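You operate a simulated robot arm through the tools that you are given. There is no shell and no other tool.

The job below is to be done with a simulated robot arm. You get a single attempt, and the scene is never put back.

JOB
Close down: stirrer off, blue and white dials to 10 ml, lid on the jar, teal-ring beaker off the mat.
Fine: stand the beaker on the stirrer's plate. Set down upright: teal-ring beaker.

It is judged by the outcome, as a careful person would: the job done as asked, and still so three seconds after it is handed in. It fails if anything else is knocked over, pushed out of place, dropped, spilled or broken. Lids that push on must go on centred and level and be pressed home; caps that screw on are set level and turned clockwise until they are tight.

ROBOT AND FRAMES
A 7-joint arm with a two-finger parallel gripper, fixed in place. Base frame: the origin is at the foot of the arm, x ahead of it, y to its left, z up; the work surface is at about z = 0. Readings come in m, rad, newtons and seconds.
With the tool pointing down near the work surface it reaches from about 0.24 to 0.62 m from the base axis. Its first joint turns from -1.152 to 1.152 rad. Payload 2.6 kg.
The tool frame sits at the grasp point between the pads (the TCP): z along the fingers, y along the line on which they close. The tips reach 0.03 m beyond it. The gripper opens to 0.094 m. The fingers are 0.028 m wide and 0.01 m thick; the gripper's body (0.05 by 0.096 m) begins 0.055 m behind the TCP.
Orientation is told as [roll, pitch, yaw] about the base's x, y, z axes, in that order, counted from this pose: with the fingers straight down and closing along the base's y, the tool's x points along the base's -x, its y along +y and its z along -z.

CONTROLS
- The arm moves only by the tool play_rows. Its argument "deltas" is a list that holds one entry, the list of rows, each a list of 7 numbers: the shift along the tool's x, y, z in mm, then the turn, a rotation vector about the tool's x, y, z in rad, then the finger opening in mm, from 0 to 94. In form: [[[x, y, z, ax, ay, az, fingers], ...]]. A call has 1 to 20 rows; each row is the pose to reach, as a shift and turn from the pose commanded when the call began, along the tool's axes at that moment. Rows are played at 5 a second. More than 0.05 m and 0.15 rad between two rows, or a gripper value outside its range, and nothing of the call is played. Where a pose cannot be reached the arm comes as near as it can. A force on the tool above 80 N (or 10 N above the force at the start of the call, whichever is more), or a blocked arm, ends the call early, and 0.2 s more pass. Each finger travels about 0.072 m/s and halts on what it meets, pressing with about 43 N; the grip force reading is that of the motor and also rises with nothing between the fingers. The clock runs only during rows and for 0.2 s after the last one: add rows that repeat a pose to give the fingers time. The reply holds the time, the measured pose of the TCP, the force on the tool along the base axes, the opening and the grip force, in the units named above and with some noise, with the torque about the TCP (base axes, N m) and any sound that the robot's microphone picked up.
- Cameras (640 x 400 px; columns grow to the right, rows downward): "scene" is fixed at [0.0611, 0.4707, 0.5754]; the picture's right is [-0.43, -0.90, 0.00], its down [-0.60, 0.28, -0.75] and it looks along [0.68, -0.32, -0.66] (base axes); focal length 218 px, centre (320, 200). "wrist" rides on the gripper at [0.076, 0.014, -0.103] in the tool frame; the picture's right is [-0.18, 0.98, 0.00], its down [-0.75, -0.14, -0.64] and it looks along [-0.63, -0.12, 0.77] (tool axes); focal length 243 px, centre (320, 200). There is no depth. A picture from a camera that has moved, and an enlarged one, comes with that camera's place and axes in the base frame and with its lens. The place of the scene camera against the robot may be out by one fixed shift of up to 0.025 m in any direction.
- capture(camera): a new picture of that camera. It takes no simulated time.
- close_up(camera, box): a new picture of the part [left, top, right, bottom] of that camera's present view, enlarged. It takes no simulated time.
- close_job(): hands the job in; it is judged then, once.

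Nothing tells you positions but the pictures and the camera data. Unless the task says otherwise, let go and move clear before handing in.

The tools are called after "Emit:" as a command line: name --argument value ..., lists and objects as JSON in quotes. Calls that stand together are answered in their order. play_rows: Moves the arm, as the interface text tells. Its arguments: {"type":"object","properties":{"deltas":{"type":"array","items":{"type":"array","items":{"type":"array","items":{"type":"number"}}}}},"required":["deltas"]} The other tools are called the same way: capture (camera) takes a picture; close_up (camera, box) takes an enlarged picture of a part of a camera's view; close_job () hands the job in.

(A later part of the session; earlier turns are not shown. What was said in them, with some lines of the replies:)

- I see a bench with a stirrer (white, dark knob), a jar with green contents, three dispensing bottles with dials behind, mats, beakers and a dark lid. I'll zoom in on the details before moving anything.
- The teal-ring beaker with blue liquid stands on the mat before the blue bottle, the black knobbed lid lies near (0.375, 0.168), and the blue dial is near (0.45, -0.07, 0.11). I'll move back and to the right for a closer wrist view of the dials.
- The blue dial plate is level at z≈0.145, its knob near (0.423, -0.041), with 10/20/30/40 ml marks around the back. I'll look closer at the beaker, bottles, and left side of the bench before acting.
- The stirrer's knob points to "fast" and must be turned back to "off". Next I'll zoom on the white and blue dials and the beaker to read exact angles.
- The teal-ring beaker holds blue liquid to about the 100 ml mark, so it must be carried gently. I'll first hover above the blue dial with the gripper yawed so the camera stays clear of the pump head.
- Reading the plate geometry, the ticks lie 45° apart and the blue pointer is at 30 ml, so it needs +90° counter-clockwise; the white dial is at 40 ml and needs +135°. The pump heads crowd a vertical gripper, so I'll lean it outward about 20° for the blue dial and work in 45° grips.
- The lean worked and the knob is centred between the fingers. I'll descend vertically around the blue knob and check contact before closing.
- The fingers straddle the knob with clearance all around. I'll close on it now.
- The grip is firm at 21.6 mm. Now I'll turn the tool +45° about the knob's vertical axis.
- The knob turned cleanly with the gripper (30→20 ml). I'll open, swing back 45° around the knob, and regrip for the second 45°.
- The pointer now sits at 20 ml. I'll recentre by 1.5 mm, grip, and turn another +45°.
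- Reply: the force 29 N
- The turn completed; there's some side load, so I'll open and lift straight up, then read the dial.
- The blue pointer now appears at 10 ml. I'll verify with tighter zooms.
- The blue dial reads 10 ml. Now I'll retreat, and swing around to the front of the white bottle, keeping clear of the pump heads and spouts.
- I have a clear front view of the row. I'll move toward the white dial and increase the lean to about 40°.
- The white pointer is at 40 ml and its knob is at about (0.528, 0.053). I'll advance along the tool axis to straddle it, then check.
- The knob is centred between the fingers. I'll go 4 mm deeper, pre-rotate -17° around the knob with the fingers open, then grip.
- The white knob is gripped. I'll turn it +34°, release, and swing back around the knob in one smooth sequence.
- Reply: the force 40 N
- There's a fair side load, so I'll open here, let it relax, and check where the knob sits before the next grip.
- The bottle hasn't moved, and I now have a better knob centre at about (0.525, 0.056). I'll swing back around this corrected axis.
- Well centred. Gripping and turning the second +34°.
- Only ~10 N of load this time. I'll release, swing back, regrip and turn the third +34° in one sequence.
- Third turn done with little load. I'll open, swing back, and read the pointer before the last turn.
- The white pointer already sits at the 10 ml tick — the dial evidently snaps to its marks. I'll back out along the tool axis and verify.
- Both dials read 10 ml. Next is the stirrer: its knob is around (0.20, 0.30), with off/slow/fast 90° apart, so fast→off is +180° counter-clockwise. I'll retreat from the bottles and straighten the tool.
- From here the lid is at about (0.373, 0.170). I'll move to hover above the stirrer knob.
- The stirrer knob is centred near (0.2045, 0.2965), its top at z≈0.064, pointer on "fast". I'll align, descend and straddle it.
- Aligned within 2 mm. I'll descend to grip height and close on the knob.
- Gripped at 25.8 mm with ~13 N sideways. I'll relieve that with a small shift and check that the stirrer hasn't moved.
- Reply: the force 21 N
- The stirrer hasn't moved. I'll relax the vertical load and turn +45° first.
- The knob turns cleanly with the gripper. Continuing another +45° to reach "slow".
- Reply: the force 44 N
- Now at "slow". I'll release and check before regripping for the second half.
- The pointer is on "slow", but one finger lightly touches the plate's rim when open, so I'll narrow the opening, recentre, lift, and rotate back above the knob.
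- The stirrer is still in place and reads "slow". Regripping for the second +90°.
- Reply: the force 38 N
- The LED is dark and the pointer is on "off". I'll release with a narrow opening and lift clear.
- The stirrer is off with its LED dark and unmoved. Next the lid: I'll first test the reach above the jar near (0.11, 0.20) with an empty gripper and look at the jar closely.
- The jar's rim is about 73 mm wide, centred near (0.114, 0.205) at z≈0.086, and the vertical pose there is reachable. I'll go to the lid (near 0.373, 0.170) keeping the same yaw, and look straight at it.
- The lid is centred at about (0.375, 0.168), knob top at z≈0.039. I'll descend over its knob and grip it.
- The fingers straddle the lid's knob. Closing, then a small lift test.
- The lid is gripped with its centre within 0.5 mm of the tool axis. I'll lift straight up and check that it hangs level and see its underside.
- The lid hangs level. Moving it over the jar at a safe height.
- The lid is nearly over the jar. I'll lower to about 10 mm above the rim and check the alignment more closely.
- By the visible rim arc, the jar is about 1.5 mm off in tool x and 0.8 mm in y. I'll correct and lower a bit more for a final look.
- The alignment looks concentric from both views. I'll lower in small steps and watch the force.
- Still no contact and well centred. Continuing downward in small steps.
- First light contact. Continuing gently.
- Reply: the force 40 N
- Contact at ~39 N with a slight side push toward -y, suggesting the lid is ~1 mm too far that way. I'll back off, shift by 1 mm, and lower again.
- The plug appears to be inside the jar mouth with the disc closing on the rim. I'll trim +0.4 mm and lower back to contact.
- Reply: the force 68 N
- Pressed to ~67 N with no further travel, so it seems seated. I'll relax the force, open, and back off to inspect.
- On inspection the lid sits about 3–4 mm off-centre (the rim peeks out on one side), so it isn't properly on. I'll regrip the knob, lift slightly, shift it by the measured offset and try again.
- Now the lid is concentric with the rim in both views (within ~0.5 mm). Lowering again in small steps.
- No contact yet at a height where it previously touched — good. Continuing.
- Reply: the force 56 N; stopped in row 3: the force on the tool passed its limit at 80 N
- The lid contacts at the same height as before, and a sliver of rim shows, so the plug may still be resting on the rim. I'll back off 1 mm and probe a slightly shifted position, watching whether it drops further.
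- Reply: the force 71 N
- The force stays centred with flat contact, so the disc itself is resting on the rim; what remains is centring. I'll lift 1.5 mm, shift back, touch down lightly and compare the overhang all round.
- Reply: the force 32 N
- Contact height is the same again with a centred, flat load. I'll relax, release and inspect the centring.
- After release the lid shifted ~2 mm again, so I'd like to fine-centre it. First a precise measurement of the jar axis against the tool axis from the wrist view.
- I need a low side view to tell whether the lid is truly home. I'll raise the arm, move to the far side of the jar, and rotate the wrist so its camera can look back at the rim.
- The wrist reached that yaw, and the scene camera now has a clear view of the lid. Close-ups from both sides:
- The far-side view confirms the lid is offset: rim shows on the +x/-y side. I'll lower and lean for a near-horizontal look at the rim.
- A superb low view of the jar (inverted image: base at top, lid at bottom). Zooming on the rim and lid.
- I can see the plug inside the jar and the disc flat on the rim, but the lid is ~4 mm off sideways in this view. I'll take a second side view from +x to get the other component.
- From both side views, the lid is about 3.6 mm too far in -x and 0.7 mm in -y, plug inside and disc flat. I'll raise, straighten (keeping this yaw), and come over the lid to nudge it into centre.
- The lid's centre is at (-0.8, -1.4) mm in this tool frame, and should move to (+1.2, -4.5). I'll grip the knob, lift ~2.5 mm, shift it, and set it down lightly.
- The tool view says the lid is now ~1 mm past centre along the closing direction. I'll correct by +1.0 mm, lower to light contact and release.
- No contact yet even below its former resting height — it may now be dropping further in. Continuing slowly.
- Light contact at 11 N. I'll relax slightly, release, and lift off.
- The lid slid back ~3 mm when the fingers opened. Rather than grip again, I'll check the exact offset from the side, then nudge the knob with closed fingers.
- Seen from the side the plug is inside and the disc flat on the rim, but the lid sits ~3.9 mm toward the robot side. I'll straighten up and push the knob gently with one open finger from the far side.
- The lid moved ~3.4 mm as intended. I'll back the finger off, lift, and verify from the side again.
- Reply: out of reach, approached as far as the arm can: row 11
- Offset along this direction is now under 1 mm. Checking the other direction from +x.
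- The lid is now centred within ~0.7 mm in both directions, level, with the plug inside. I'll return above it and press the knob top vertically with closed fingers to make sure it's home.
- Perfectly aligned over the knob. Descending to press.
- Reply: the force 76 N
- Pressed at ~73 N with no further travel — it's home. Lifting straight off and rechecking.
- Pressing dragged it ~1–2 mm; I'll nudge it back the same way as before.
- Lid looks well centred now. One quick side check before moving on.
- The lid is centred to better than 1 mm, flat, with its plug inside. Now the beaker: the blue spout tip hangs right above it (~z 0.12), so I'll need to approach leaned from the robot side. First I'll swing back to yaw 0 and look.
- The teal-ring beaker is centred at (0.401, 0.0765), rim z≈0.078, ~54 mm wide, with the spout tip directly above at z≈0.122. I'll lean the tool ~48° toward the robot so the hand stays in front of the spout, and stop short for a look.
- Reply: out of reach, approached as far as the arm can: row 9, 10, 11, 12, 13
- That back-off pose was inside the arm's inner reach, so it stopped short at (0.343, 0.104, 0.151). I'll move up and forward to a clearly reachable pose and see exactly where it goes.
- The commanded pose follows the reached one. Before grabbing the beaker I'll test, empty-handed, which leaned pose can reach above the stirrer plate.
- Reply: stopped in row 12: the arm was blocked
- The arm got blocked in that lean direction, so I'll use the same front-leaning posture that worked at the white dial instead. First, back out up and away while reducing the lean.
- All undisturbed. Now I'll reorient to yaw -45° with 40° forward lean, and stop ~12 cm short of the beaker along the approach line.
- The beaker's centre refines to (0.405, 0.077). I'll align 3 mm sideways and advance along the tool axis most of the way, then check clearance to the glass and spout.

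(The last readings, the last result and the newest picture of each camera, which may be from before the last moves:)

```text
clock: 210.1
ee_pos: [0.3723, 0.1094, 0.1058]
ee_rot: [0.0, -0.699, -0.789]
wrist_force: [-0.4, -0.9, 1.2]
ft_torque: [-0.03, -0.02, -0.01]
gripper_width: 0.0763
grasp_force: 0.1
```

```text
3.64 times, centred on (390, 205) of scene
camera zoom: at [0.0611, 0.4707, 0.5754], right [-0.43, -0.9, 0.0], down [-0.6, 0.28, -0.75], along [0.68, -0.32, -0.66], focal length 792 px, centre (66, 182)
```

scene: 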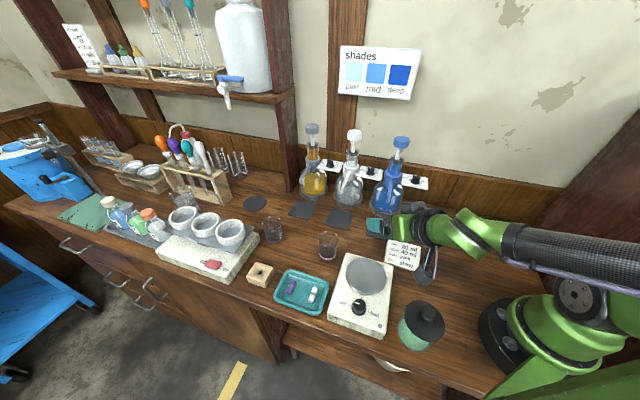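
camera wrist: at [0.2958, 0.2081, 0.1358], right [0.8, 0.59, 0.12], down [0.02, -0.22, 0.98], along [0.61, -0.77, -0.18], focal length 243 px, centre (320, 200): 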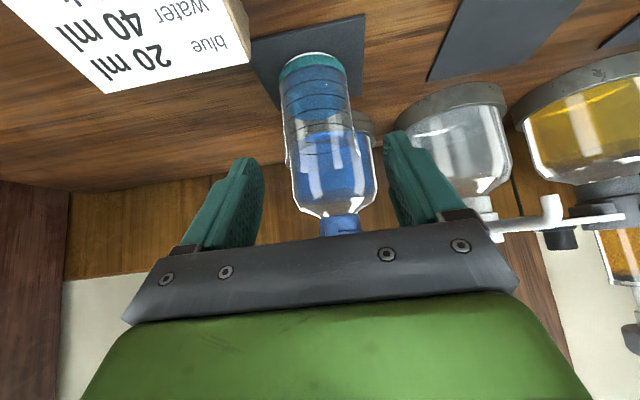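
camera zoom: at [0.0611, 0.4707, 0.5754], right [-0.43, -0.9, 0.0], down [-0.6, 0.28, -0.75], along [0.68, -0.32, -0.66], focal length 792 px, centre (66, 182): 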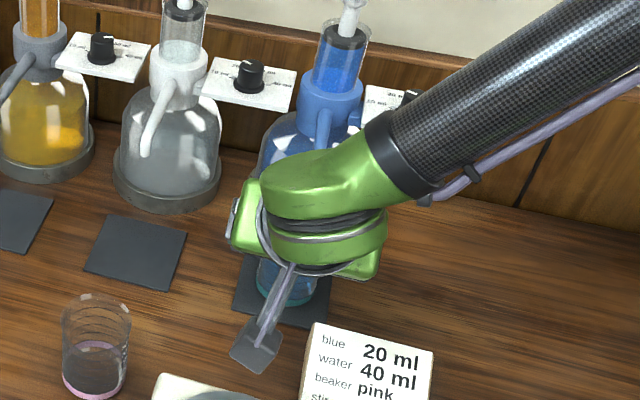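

Aligned to within ~2 mm with fingers well clear. Advancing the last 48 mm to straddle the beaker.

Emit:
play_rows --deltas '[[[-1, 1, 8, 0, 0, 0, 76], [-2, 2, 16, 0, 0, 0, 76], [-2.6, 2, 24, 0, 0, 0, 76], [-3, 2, 32, 0, 0, 0, 76], [-3.4, 2, 40, 0, 0, 0, 76], [-3.6, 2, 45, 0, 0, 0, 76], [-3.6, 2, 48, 0, 0, 0, 76], [-3.6, 2, 48, 0, 0, 0, 76]]]'

Emit:
capture --camera "wrist"

Emit:
close_up --camera "scene" --box '[340, 150, 440, 260]'

```text
clock: 211.9
ee_pos: [0.3979, 0.0861, 0.0707]
ee_rot: [0.001, -0.698, -0.787]
wrist_force: [-0.1, -0.3, -1.2]
ft_torque: [0.01, -0.02, 0.03]
gripper_width: 0.076
grasp_force: 0.1
```

```text
taken
camera wrist: at [0.3204, 0.186, 0.1017], right [0.8, 0.59, 0.12], down [0.02, -0.22, 0.98], along [0.61, -0.77, -0.18], focal length 243 px, centre (320, 200)
```

wrist: 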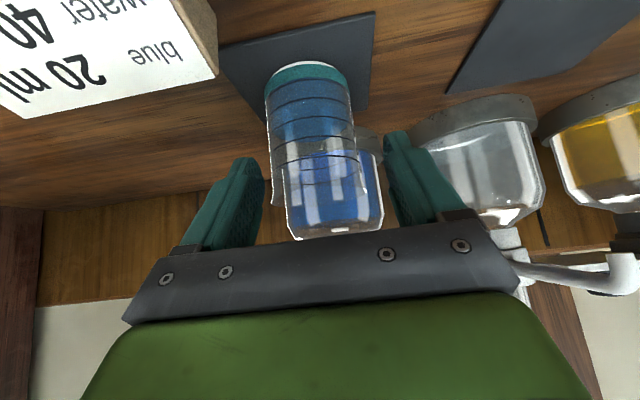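

```text
3.64 times, centred on (390, 205) of scene
camera zoom: at [0.0611, 0.4707, 0.5754], right [-0.43, -0.9, 0.0], down [-0.6, 0.28, -0.75], along [0.68, -0.32, -0.66], focal length 792 px, centre (66, 182)
```

zoom: 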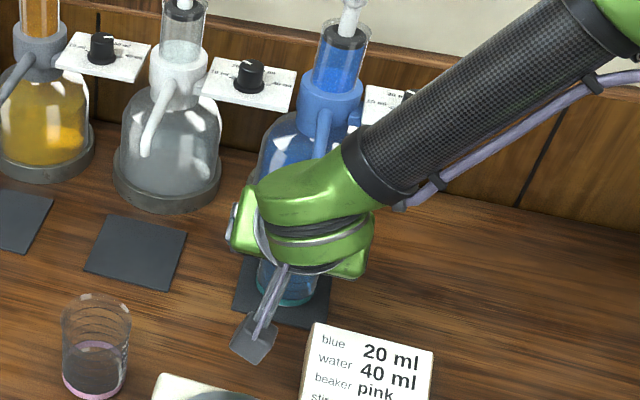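

Emit:
close_up --camera "wrist" --box '[200, 50, 440, 250]'

```text
2.00 times, centred on (320, 150) of wrist
camera zoom: at [0.3204, 0.186, 0.1017], right [0.8, 0.59, 0.12], down [0.02, -0.22, 0.98], along [0.61, -0.77, -0.18], focal length 485 px, centre (320, 300)
```

zoom: 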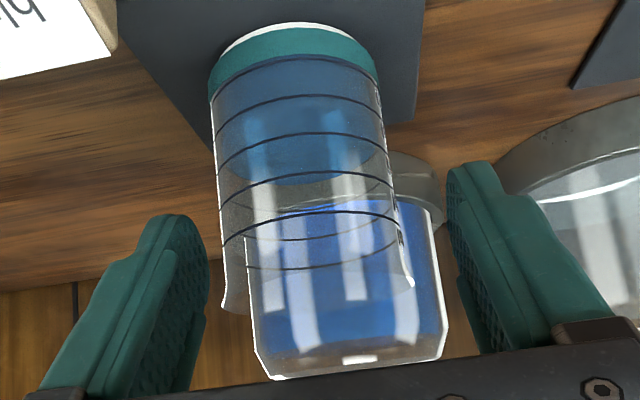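

The beaker stands cleanly between the fingers, about 2.5 mm left and 5 mm nearer than assumed. I'll trim and then close gently.

Emit:
play_rows --deltas '[[[2, -1.3, -1.6, 0, 0, 0, 76], [3.8, -2.5, -3.2, 0, 0, 0, 76], [3.8, -2.5, -3.2, 0, 0, 0, 72], [3.8, -2.5, -3.2, 0, 0, 0, 68], [3.8, -2.5, -3.2, 0, 0, 0, 65], [3.8, -2.5, -3.2, 0, 0, 0, 62], [3.8, -2.5, -3.2, 0, 0, 0, 60], [3.8, -2.5, -3.2, 0, 0, 0, 60]]]'

Emit:
close_up --camera "wrist" --box '[200, 50, 440, 250]'

```text
clock: 213.7
ee_pos: [0.3924, 0.089, 0.0716]
ee_rot: [0.002, -0.698, -0.786]
wrist_force: [-1.1, 0.7, -0.7]
ft_torque: [0.03, 0.02, 0.01]
gripper_width: 0.06
grasp_force: 0.0
```

```text
2.00 times, centred on (320, 150) of wrist
camera zoom: at [0.3148, 0.1873, 0.1012], right [0.8, 0.59, 0.12], down [0.02, -0.22, 0.98], along [0.61, -0.77, -0.18], focal length 485 px, centre (320, 300)
```

zoom: 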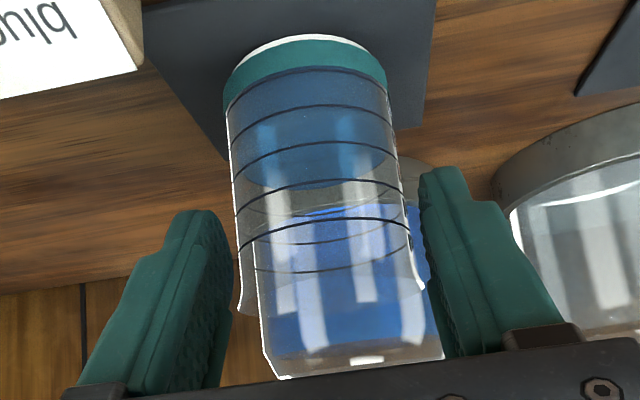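

Centred. Closing gently onto the glass.

Emit:
play_rows --deltas '[[[0, 0, 0, 0, 0, 0, 58], [0, 0, 0, 0, 0, 0, 56], [0, 0, 0, 0, 0, 0, 54], [0, 0, 0, 0, 0, 0, 52], [0, 0, 0, 0, 0, 0, 50], [0, 0, 0, 0, 0, 0, 46], [0, 0, 0, 0, 0, 0, 44], [0, 0, 0, 0, 0, 0, 44]]]'

Emit:
close_up --camera "wrist" --box '[200, 50, 440, 250]'

```text
clock: 215.5
ee_pos: [0.3923, 0.0891, 0.0712]
ee_rot: [0.002, -0.698, -0.787]
wrist_force: [-0.5, 1.0, 4.6]
ft_torque: [-0.05, 0.0, 0.04]
gripper_width: 0.0502
grasp_force: 43.3
```

```text
2.00 times, centred on (320, 150) of wrist
camera zoom: at [0.3149, 0.1874, 0.1013], right [0.8, 0.59, 0.12], down [0.02, -0.22, 0.98], along [0.61, -0.77, -0.18], focal length 485 px, centre (320, 300)
```

zoom: 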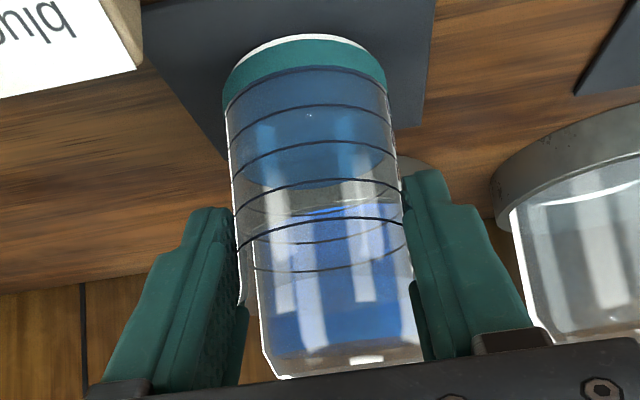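

Gripped at 50 mm. Lifting 10 mm slowly.

Emit:
play_rows --deltas '[[[-0.6, 0, -0.8, 0, 0, 0, 44], [-1.3, 0, -1.5, 0, 0, 0, 44], [-2.3, 0, -2.7, 0, 0, 0, 44], [-3.5, 0, -4.2, 0, 0, 0, 44], [-4.8, 0, -5.7, 0, 0, 0, 44], [-5.8, 0, -6.9, 0, 0, 0, 44], [-6.4, 0, -7.7, 0, 0, 0, 44], [-6.4, 0, -7.7, 0, 0, 0, 44]]]'

Emit:
close_up --camera "wrist" --box '[200, 50, 440, 250]'

Emit:
close_up --camera "scene" --box '[340, 170, 430, 260]'

```text
clock: 217.3
ee_pos: [0.3924, 0.0875, 0.0829]
ee_rot: [0.001, -0.698, -0.787]
wrist_force: [1.2, 0.0, -1.2]
ft_torque: [0.01, 0.04, 0.01]
gripper_width: 0.0499
grasp_force: 43.3
```

```text
2.00 times, centred on (320, 150) of wrist
camera zoom: at [0.315, 0.1873, 0.1122], right [0.8, 0.59, 0.12], down [0.02, -0.22, 0.98], along [0.61, -0.77, -0.18], focal length 485 px, centre (320, 300)
```

zoom: 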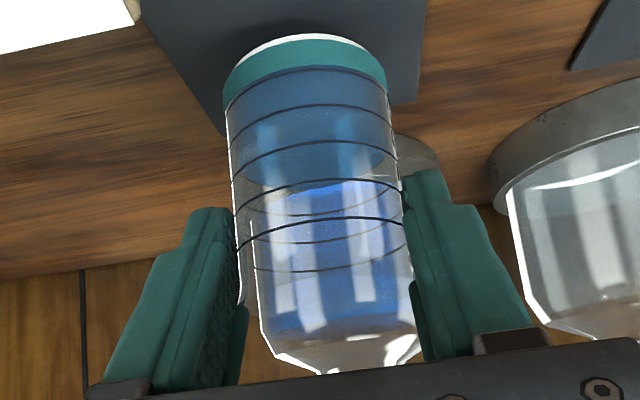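

```text
4.44 times, centred on (385, 215) of scene
camera zoom: at [0.0611, 0.4707, 0.5754], right [-0.43, -0.9, 0.0], down [-0.6, 0.28, -0.75], along [0.68, -0.32, -0.66], focal length 968 px, centre (31, 133)
```

zoom: 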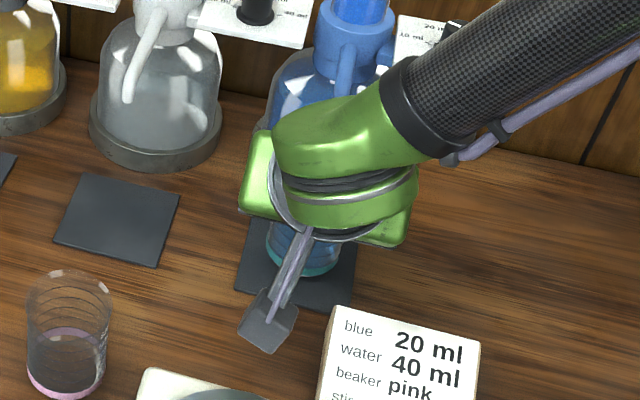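

Steady. I'll raise a bit more (still under the spout), then slide out forward along the mat's front direction, drifting +R to clear the card.

Emit:
play_rows --deltas '[[[-1.5, 0, -1.8, 0, 0, 0, 44], [-3.5, 0, -4.2, 0, 0, 0, 44], [-5.1, 0, -6.1, 0, 0, 0, 44], [-3.6, 0.8, -7.4, 0, 0, 0, 44], [-0.5, 2, -10, 0, 0, 0, 44], [3.3, 3.4, -13.2, 0, 0, 0, 44], [7.9, 5, -17, 0, 0, 0, 44], [13, 6.8, -21.5, 0, 0, 0, 44], [18.5, 8.6, -26, 0, 0, 0, 44], [24, 10, -30.6, 0, 0, 0, 44], [29.5, 11.4, -35.2, 0, 0, 0, 44], [35, 12.4, -39.8, 0, 0, 0, 44], [40, 13, -44, 0, 0, 0, 44], [44.5, 13, -47.8, 0, 0, 0, 44], [47.5, 13, -50.2, 0, 0, 0, 44], [48.5, 13, -51.1, 0, 0, 0, 44], [48.5, 13, -51.1, 0, 0, 0, 44]]]'

Emit:
capture --camera "wrist"

Emit:
close_up --camera "scene" --box '[310, 150, 450, 290]'

```text
clock: 220.9
ee_pos: [0.3529, 0.147, 0.0905]
ee_rot: [0.002, -0.699, -0.787]
wrist_force: [-0.1, -0.2, 0.0]
ft_torque: [0.02, 0.02, -0.01]
gripper_width: 0.05
grasp_force: 42.9
```

```text
taken
camera wrist: at [0.2749, 0.2454, 0.12], right [0.8, 0.59, 0.12], down [0.02, -0.22, 0.98], along [0.61, -0.77, -0.18], focal length 243 px, centre (320, 200)
```

wrist: 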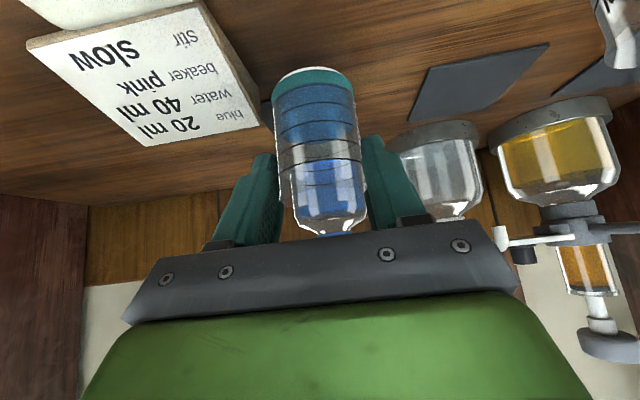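

```text
2.86 times, centred on (380, 220) of scene
camera zoom: at [0.0611, 0.4707, 0.5754], right [-0.43, -0.9, 0.0], down [-0.6, 0.28, -0.75], along [0.68, -0.32, -0.66], focal length 622 px, centre (149, 143)
```

zoom: 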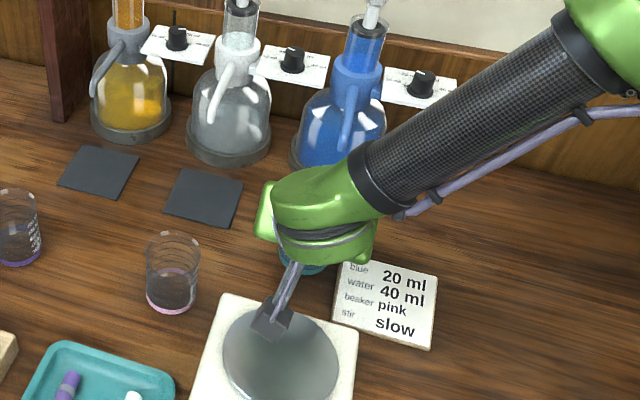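

The beaker is out from under the spout, upright. Raising 60 mm slowly.

Emit:
play_rows --deltas '[[[-1.5, 0, -1.8, 0, 0, 0, 44], [-4, 0, -4.8, 0, 0, 0, 44], [-8, 0, -9.5, 0, 0, 0, 44], [-12, 0, -14.3, 0, 0, 0, 44], [-16, 0, -19, 0, 0, 0, 44], [-20, 0, -23.8, 0, 0, 0, 44], [-24, 0, -28.6, 0, 0, 0, 44], [-28, 0, -33.4, 0, 0, 0, 44], [-32, 0, -38.1, 0, 0, 0, 44], [-35.5, 0, -42.3, 0, 0, 0, 44], [-37.8, 0, -45, 0, 0, 0, 44], [-38.6, 0, -46, 0, 0, 0, 44], [-38.6, 0, -46, 0, 0, 0, 44]]]'

Emit:
play_rows --deltas '[[[1.5, 0, -1.3, 0, 0, 0, 44], [4, 0, -3.4, 0, 0, 0, 44], [8, 0, -6.7, 0, 0, 0, 44], [13, 0, -10.9, 0, 0, 0, 44], [18, 0, -15.1, 0, 0, 0, 44], [23, 0, -19.3, 0, 0, 0, 44], [27.5, 0, -23.1, 0, 0, 0, 44], [31, 0, -26, 0, 0, 0, 44], [33, 0, -27.7, 0, 0, 0, 44], [33.7, 0, -28.3, 0, 0, 0, 44], [33.7, 0, -28.3, 0, 0, 0, 44]]]'

```text
clock: 223.7
ee_pos: [0.3526, 0.1451, 0.1502]
ee_rot: [0.002, -0.696, -0.786]
wrist_force: [0.0, 0.1, -0.5]
ft_torque: [0.03, 0.01, 0.01]
gripper_width: 0.0502
grasp_force: 43.1
```

```text
clock: 226.1
ee_pos: [0.3209, 0.1784, 0.15]
ee_rot: [-0.001, -0.698, -0.787]
wrist_force: [-1.1, -0.9, -0.2]
ft_torque: [0.0, 0.02, -0.02]
gripper_width: 0.0497
grasp_force: 42.9
```

Everything level. Continuing forward in increments.

Emit:
play_rows --deltas '[[[1.5, 0, -1.3, 0, 0, 0, 44], [4, 0, -3.4, 0, 0, 0, 44], [8, 0, -6.7, 0, 0, 0, 44], [13, 0, -10.9, 0, 0, 0, 44], [18, 0, -15.1, 0, 0, 0, 44], [23, 0, -19.3, 0, 0, 0, 44], [28, 0, -23.5, 0, 0, 0, 44], [32.5, 0, -27.3, 0, 0, 0, 44], [35.5, 0, -29.8, 0, 0, 0, 44], [37.5, 0, -31.5, 0, 0, 0, 44], [37.5, 0, -31.5, 0, 0, 0, 44]]]'

Emit:
capture --camera "scene"

Emit:
capture --camera "wrist"

```text
clock: 228.5
ee_pos: [0.2866, 0.2123, 0.1499]
ee_rot: [0.0, -0.7, -0.786]
wrist_force: [0.1, -0.2, -0.6]
ft_torque: [0.0, 0.02, 0.02]
gripper_width: 0.0499
grasp_force: 42.9
```

```text
taken
```

scene: 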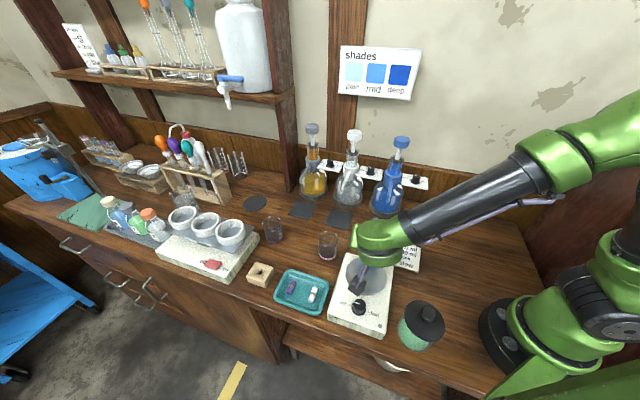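

```text
taken
camera wrist: at [0.2091, 0.312, 0.1801], right [0.8, 0.59, 0.12], down [0.02, -0.22, 0.98], along [0.61, -0.77, -0.18], focal length 243 px, centre (320, 200)
```

wrist: 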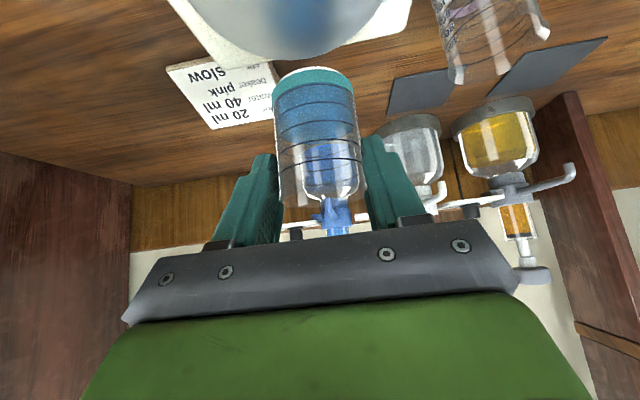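

Emit:
play_rows --deltas '[[[1.5, 0, -1.3, 0, 0, 0, 44], [4, 0, -3.4, 0, 0, 0, 44], [8, 0, -6.7, 0, 0, 0, 44], [13, 0, -10.9, 0, 0, 0, 44], [18, 0, -15.1, 0, 0, 0, 44], [23, 0, -19.3, 0, 0, 0, 44], [28, 0, -23.5, 0, 0, 0, 44], [32.5, 0, -27.3, 0, 0, 0, 44], [35.5, 0, -29.8, 0, 0, 0, 44], [37.5, 0, -31.5, 0, 0, 0, 44], [37.5, 0, -31.5, 0, 0, 0, 44]]]'

Emit:
capture --camera "wrist"

Emit:
close_up --camera "scene" --box '[310, 210, 450, 350]'

```text
clock: 230.9
ee_pos: [0.2527, 0.2477, 0.1498]
ee_rot: [0.002, -0.698, -0.787]
wrist_force: [-0.1, 1.0, 0.2]
ft_torque: [0.0, 0.01, -0.01]
gripper_width: 0.0498
grasp_force: 42.9
```

```text
taken
camera wrist: at [0.1742, 0.3464, 0.18], right [0.8, 0.59, 0.12], down [0.02, -0.22, 0.98], along [0.61, -0.77, -0.18], focal length 243 px, centre (320, 200)
```

wrist: 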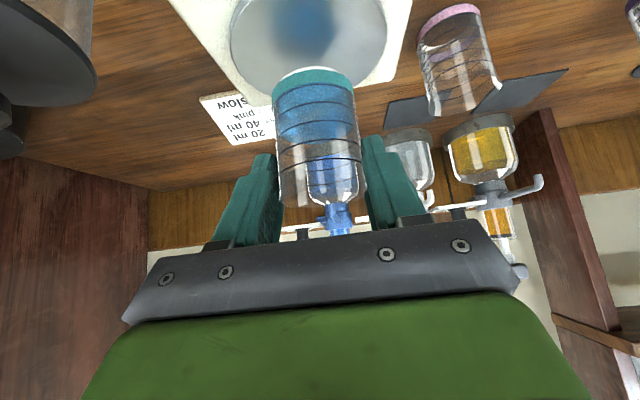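

```text
2.86 times, centred on (380, 280) of scene
camera zoom: at [0.0611, 0.4707, 0.5754], right [-0.43, -0.9, 0.0], down [-0.6, 0.28, -0.75], along [0.68, -0.32, -0.66], focal length 622 px, centre (149, -29)
```

zoom: 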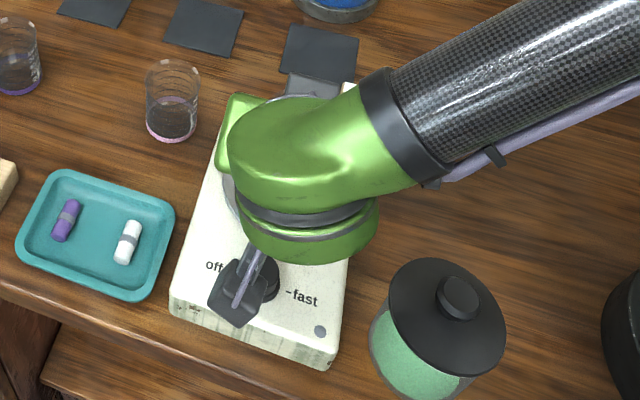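

The beaker hangs over the plate, a few mm from centre. I'll fine-centre and lower most of the way.

Emit:
play_rows --deltas '[[[1.5, 1, -1.2, 0, 0, 0, 44], [3, 2.2, -2.5, 0, 0, 0, 44], [3.8, 3, -3.2, 0, 0, 0, 44], [5, 3, -1.8, 0, 0, 0, 44], [7, 3, 0.6, 0, 0, 0, 44], [9.5, 3, 3.6, 0, 0, 0, 44], [12, 3, 6.6, 0, 0, 0, 44], [14, 3, 9, 0, 0, 0, 44], [15.4, 3, 10.6, 0, 0, 0, 44], [15.4, 3, 10.6, 0, 0, 0, 44]]]'

Emit:
capture --camera "wrist"

```text
clock: 233.1
ee_pos: [0.251, 0.252, 0.1314]
ee_rot: [0.0, -0.699, -0.785]
wrist_force: [-0.3, 0.0, -0.5]
ft_torque: [-0.02, -0.01, 0.0]
gripper_width: 0.05
grasp_force: 43.1
```

```text
taken
camera wrist: at [0.1732, 0.3516, 0.1624], right [0.8, 0.59, 0.12], down [0.02, -0.22, 0.98], along [0.61, -0.77, -0.18], focal length 243 px, centre (320, 200)
```

wrist: 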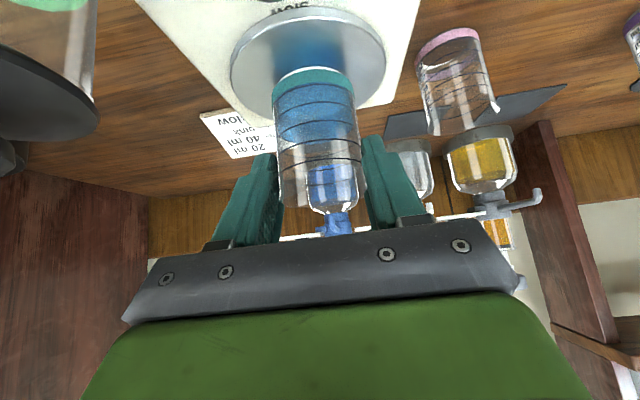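

The plate is ~88 mm wide and the beaker is within 3 mm of its centre. Lowering the rest in small steps.

Emit:
play_rows --deltas '[[[0.9, 1, 1.1, 0, 0, 0, 44], [1.9, 2, 2.3, 0, 0, 0, 44], [2.9, 2, 3.4, 0, 0, 0, 44], [3.5, 2, 4.2, 0, 0, 0, 44], [3.5, 2, 4.2, 0, 0, 0, 44]]]'

Emit:
play_rows --deltas '[[[0.5, 0, 0.6, 0, 0, 0, 44], [1.0, 0, 1.2, 0, 0, 0, 44], [1.4, 0, 1.7, 0, 0, 0, 44], [1.4, 0, 1.7, 0, 0, 0, 44]]]'

Emit:
close_up --camera "wrist" --box '[220, 0, 400, 140]'

```text
clock: 234.3
ee_pos: [0.252, 0.2541, 0.1273]
ee_rot: [0.005, -0.697, -0.789]
wrist_force: [-2.5, -2.8, 16.7]
ft_torque: [-0.62, -0.09, -0.1]
gripper_width: 0.0497
grasp_force: 43.2
```

```text
clock: 235.3
ee_pos: [0.2522, 0.2557, 0.1264]
ee_rot: [0.009, -0.697, -0.792]
wrist_force: [-7.7, -2.5, 48.2]
ft_torque: [-0.88, -0.11, -0.12]
gripper_width: 0.0499
grasp_force: 43.5
```

```text
2.86 times, centred on (310, 70) of wrist
camera zoom: at [0.1751, 0.3539, 0.1568], right [0.8, 0.59, 0.12], down [0.01, -0.22, 0.98], along [0.61, -0.77, -0.18], focal length 693 px, centre (349, 571)
```

zoom: 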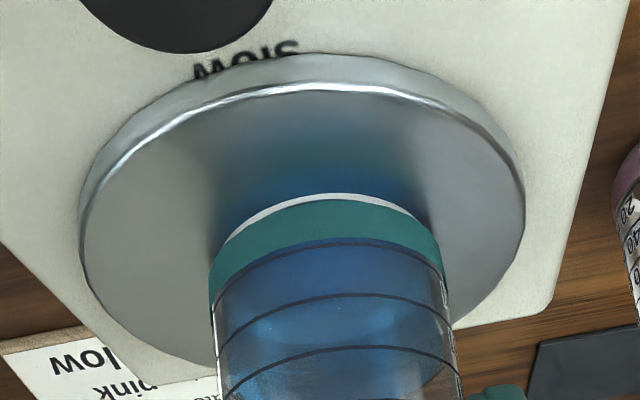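

Contact made on the plate, well inside its edge. I'll relax the downward load, then open slowly.

Emit:
play_rows --deltas '[[[-0.5, 0, -0.6, 0, 0, 0, 44], [-1.0, 0, -1.2, 0, 0, 0, 44], [-1.4, 0, -1.7, 0, 0, 0, 44], [-1.5, 0, -1.8, 0, 0, 0, 44]]]'

```text
clock: 236.3
ee_pos: [0.2527, 0.2548, 0.1271]
ee_rot: [0.003, -0.696, -0.786]
wrist_force: [3.6, 5.0, 21.2]
ft_torque: [0.05, -0.5, 0.1]
gripper_width: 0.0502
grasp_force: 43.2
```

Emit:
play_rows --deltas '[[[-0.3, 0, -0.4, 0, 0, 0, 44], [-0.6, 0, -0.75, 0, 0, 0, 44], [-0.6, 0, -0.75, 0, 0, 0, 44]]]'

```text
clock: 237.1
ee_pos: [0.2511, 0.2538, 0.1278]
ee_rot: [-0.001, -0.698, -0.786]
wrist_force: [2.3, 2.0, 8.9]
ft_torque: [0.07, -0.36, 0.07]
gripper_width: 0.0501
grasp_force: 43.1
```

Emit:
play_rows --deltas '[[[-0.25, 0, -0.3, 0, 0, 0, 44], [-0.25, 0, -0.3, 0, 0, 0, 48], [-0.25, 0, -0.3, 0, 0, 0, 50], [-0.25, 0, -0.3, 0, 0, 0, 51], [-0.25, 0, -0.3, 0, 0, 0, 52], [-0.25, 0, -0.3, 0, 0, 0, 54], [-0.25, 0, -0.3, 0, 0, 0, 57], [-0.25, 0, -0.3, 0, 0, 0, 61], [-0.25, 0, -0.3, 0, 0, 0, 66], [-0.25, 0, -0.3, 0, 0, 0, 72], [-0.25, 0, -0.3, 0, 0, 0, 76], [-0.25, 0, -0.3, 0, 0, 0, 76]]]'

Emit:
capture --camera "wrist"

Emit:
close_up --camera "scene" --box '[310, 210, 450, 350]'

```text
clock: 239.7
ee_pos: [0.2511, 0.255, 0.1283]
ee_rot: [0.002, -0.697, -0.786]
wrist_force: [-0.1, -0.2, 1.0]
ft_torque: [0.02, -0.01, 0.01]
gripper_width: 0.0761
grasp_force: 0.1
```

```text
taken
camera wrist: at [0.1745, 0.3536, 0.1578], right [0.8, 0.59, 0.12], down [0.02, -0.22, 0.98], along [0.61, -0.77, -0.18], focal length 243 px, centre (320, 200)
```

wrist: 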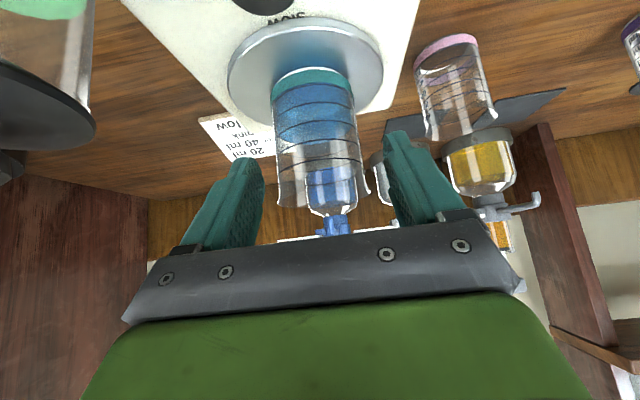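

```text
2.86 times, centred on (380, 280) of scene
camera zoom: at [0.0611, 0.4707, 0.5754], right [-0.43, -0.9, 0.0], down [-0.6, 0.28, -0.75], along [0.68, -0.32, -0.66], focal length 622 px, centre (149, -29)
```

zoom: 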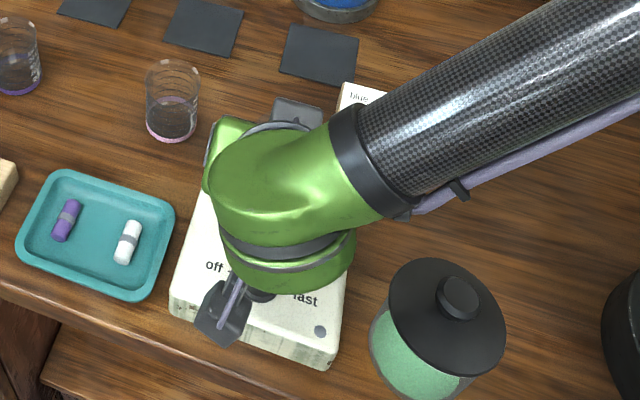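

The beaker stands free and upright on the plate. Retreating straight up.

Emit:
play_rows --deltas '[[[-1.5, 0, -1.8, 0, 0, 0, 76], [-4.5, 0, -5.4, 0, 0, 0, 76], [-9, 0, -10.7, 0, 0, 0, 76], [-15, 0, -17.9, 0, 0, 0, 76], [-22, 0, -26.2, 0, 0, 0, 76], [-30, 0, -35.7, 0, 0, 0, 76], [-39, 0, -46.5, 0, 0, 0, 76], [-48, 0, -57.2, 0, 0, 0, 76], [-58, 0, -69, 0, 0, 0, 76], [-68, 0, -81, 0, 0, 0, 76], [-77, 0, -92, 0, 0, 0, 76], [-77, 0, -92, 0, 0, 0, 76]]]'

Emit:
capture --camera "wrist"

Emit:
close_up --camera "scene" --box '[310, 210, 450, 350]'

```text
clock: 242.3
ee_pos: [0.2516, 0.2553, 0.2476]
ee_rot: [0.0, -0.698, -0.787]
wrist_force: [-0.1, -0.8, -0.5]
ft_torque: [0.01, 0.0, -0.01]
gripper_width: 0.0758
grasp_force: 0.1
```

```text
taken
camera wrist: at [0.174, 0.3536, 0.2783], right [0.8, 0.59, 0.12], down [0.02, -0.22, 0.98], along [0.61, -0.77, -0.18], focal length 243 px, centre (320, 200)
```

wrist: 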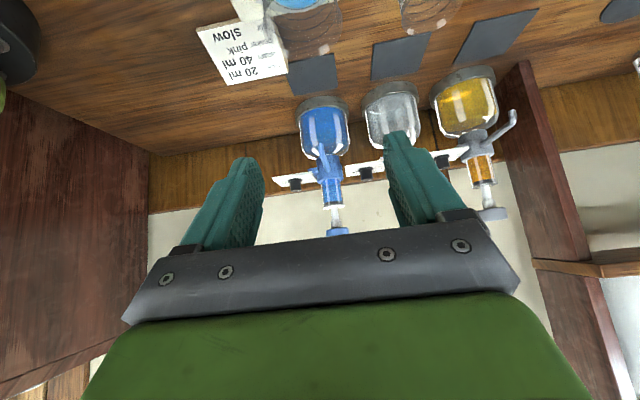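

```text
2.86 times, centred on (380, 280) of scene
camera zoom: at [0.0611, 0.4707, 0.5754], right [-0.43, -0.9, 0.0], down [-0.6, 0.28, -0.75], along [0.68, -0.32, -0.66], focal length 622 px, centre (149, -29)
```

zoom: 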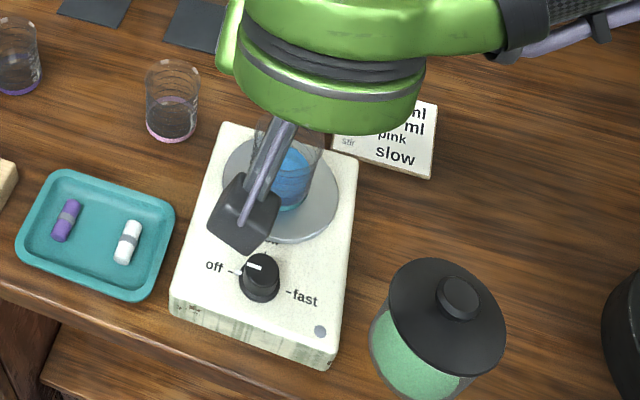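

Now moving the arm clear and straightening up for a final check of everything.

Emit:
play_rows --deltas '[[[-14, -1, -1, 0, 0, 0, 76], [-28, -2, -2, 0, 0.06, 0, 76], [-42, -3, -2.5, 0, 0.12, 0, 76], [-56, -4.5, -3, 0, 0.18, 0, 76], [-70, -6, -4, 0, 0.24, 0, 76], [-85, -7, -5, 0, 0.31, 0, 76], [-100, -8, -6, 0, 0.38, 0, 76], [-115, -9.5, -7, 0, 0.45, 0, 76], [-130, -11, -8, 0, 0.52, 0, 76], [-145, -12, -9, 0, 0.59, 0, 76], [-160, -13, -9.5, 0, 0.66, 0, 76], [-174.7, -14.1, -10, 0, 0.698, 0, 76], [-174.7, -14.1, -10, 0, 0.698, 0, 76]]]'

Emit:
capture --camera "scene"

Emit:
capture --camera "wrist"

Emit:
close_up --camera "scene" --box '[310, 220, 460, 355]'

Emit:
close_up --camera "scene" --box '[340, 140, 440, 240]'

```text
clock: 245.1
ee_pos: [0.3307, 0.153, 0.3672]
ee_rot: [0.0, 0.0, -0.786]
wrist_force: [-0.1, -0.2, 0.0]
ft_torque: [0.0, 0.03, 0.01]
gripper_width: 0.0758
grasp_force: 0.0
```

```text
taken
```

scene: 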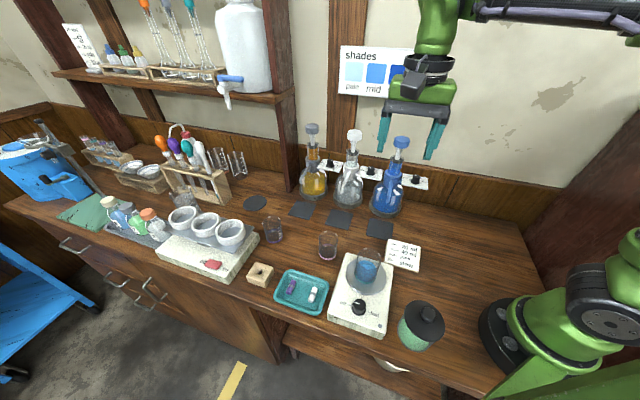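

```text
taken
camera wrist: at [0.2873, 0.2181, 0.4703], right [0.83, 0.56, 0.0], down [0.43, -0.63, 0.64], along [0.36, -0.53, -0.77], focal length 243 px, centre (320, 200)
```

wrist: 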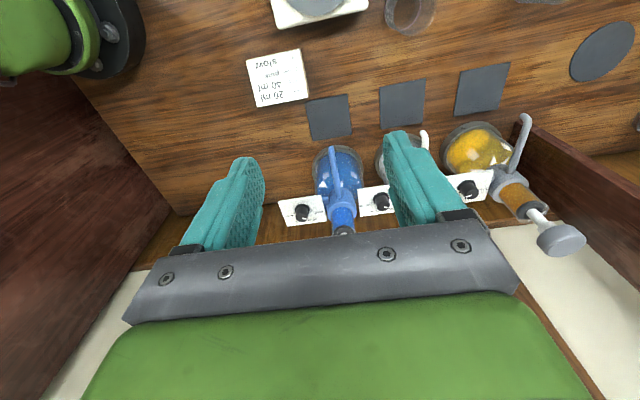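

```text
2.96 times, centred on (385, 288) of scene
camera zoom: at [0.0611, 0.4707, 0.5754], right [-0.43, -0.9, 0.0], down [-0.6, 0.28, -0.75], along [0.68, -0.32, -0.66], focal length 645 px, centre (127, -59)
```

zoom: 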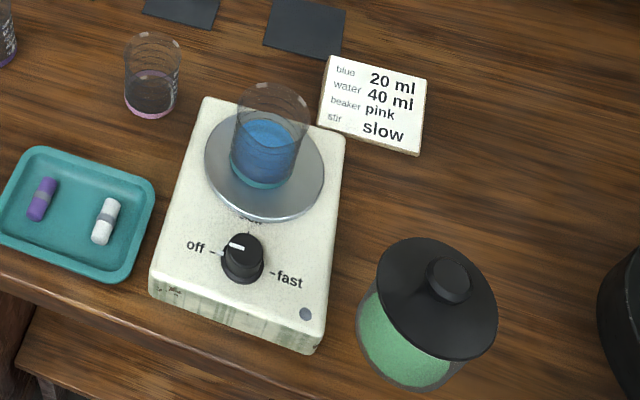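

```text
4.00 times, centred on (390, 190) of scene
camera zoom: at [0.0611, 0.4707, 0.5754], right [-0.43, -0.9, 0.0], down [-0.6, 0.28, -0.75], along [0.68, -0.32, -0.66], focal length 871 px, centre (40, 240)
```

zoom: 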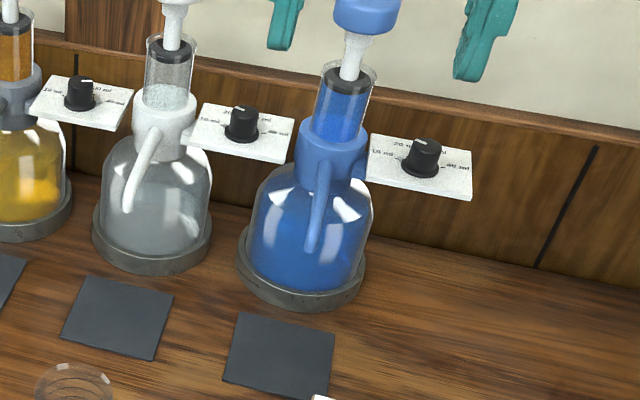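

Everything looks in place. Final close checks of both dials, the stirrer/beaker, and the lid.

Emit:
close_up --camera "scene" --box '[407, 170, 427, 185]'

Emit:
close_up --camera "scene" --box '[362, 158, 382, 173]'

Emit:
close_up --camera "scene" --box '[335, 240, 400, 330]'

Emit:
close_up --camera "scene" --box '[395, 292, 449, 354]'

```text
16.00 times, centred on (417, 178) of scene
camera zoom: at [0.0611, 0.4707, 0.5754], right [-0.43, -0.9, 0.0], down [-0.6, 0.28, -0.75], along [0.68, -0.32, -0.66], focal length 3485 px, centre (-1232, 560)
```

zoom: 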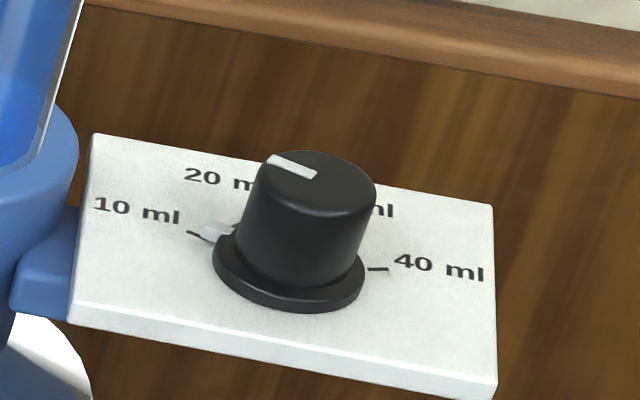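

```text
16.00 times, centred on (372, 166) of scene
camera zoom: at [0.0611, 0.4707, 0.5754], right [-0.43, -0.9, 0.0], down [-0.6, 0.28, -0.75], along [0.68, -0.32, -0.66], focal length 3485 px, centre (-512, 752)
```

zoom: 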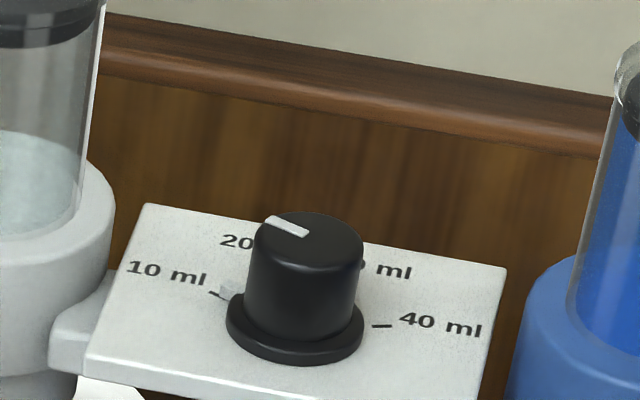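

```text
4.44 times, centred on (368, 285) of scene
camera zoom: at [0.0611, 0.4707, 0.5754], right [-0.43, -0.9, 0.0], down [-0.6, 0.28, -0.75], along [0.68, -0.32, -0.66], focal length 968 px, centre (109, -178)
```

zoom: 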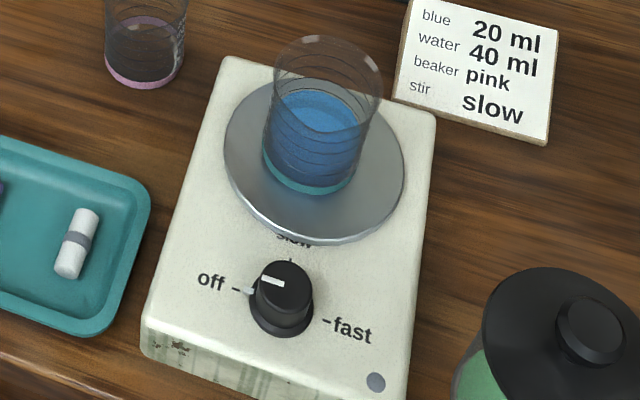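

```text
6.45 times, centred on (422, 323) of scene
camera zoom: at [0.0611, 0.4707, 0.5754], right [-0.43, -0.9, 0.0], down [-0.6, 0.28, -0.75], along [0.68, -0.32, -0.66], focal length 1405 px, centre (-338, -594)
```

zoom: 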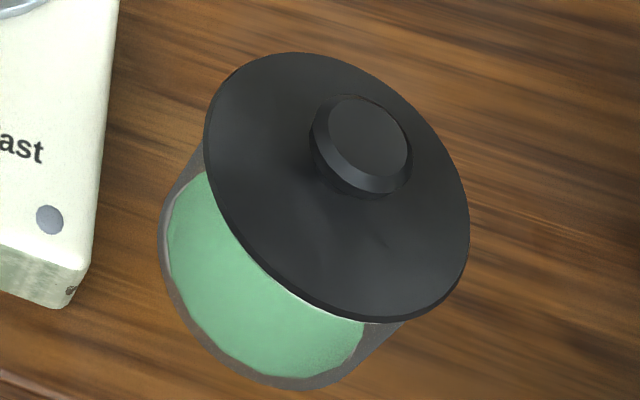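

Everything reads as asked. Stirrer off, LED dark; both dials at 10 ml. The lid is centred, level and pressed down with its plug in the jar. The teal-ring beaker stands upright on the plate, off the mat. The gripper is empty and clear, so I'm handing in.

Emit:
close_job

```text
The job is handed in.
```

The job is handed in, with every item done and nothing knocked over or spilled that I could see.

- **Stirrer:** it is switched to off and its light is dark.
- **Dials:** the blue and white dials both point at 10 ml. Blue had been at 30 ml and white at 40 ml.
- **Jar lid:** it is on the jar, level, with its plug inside the mouth, and less than 1 mm off centre in the last side view. I pressed it at about 73 N and it went no further. That press slid it slightly, so I nudged it back to centre and did not press again.
- **Beaker:** the teal-ring beaker stands upright on the stirrer's plate, clear of the mat, with its liquid still in it.

The jar may have shifted by about 1 mm while I was seating the lid. The gripper is empty and the arm is clear of the bench.
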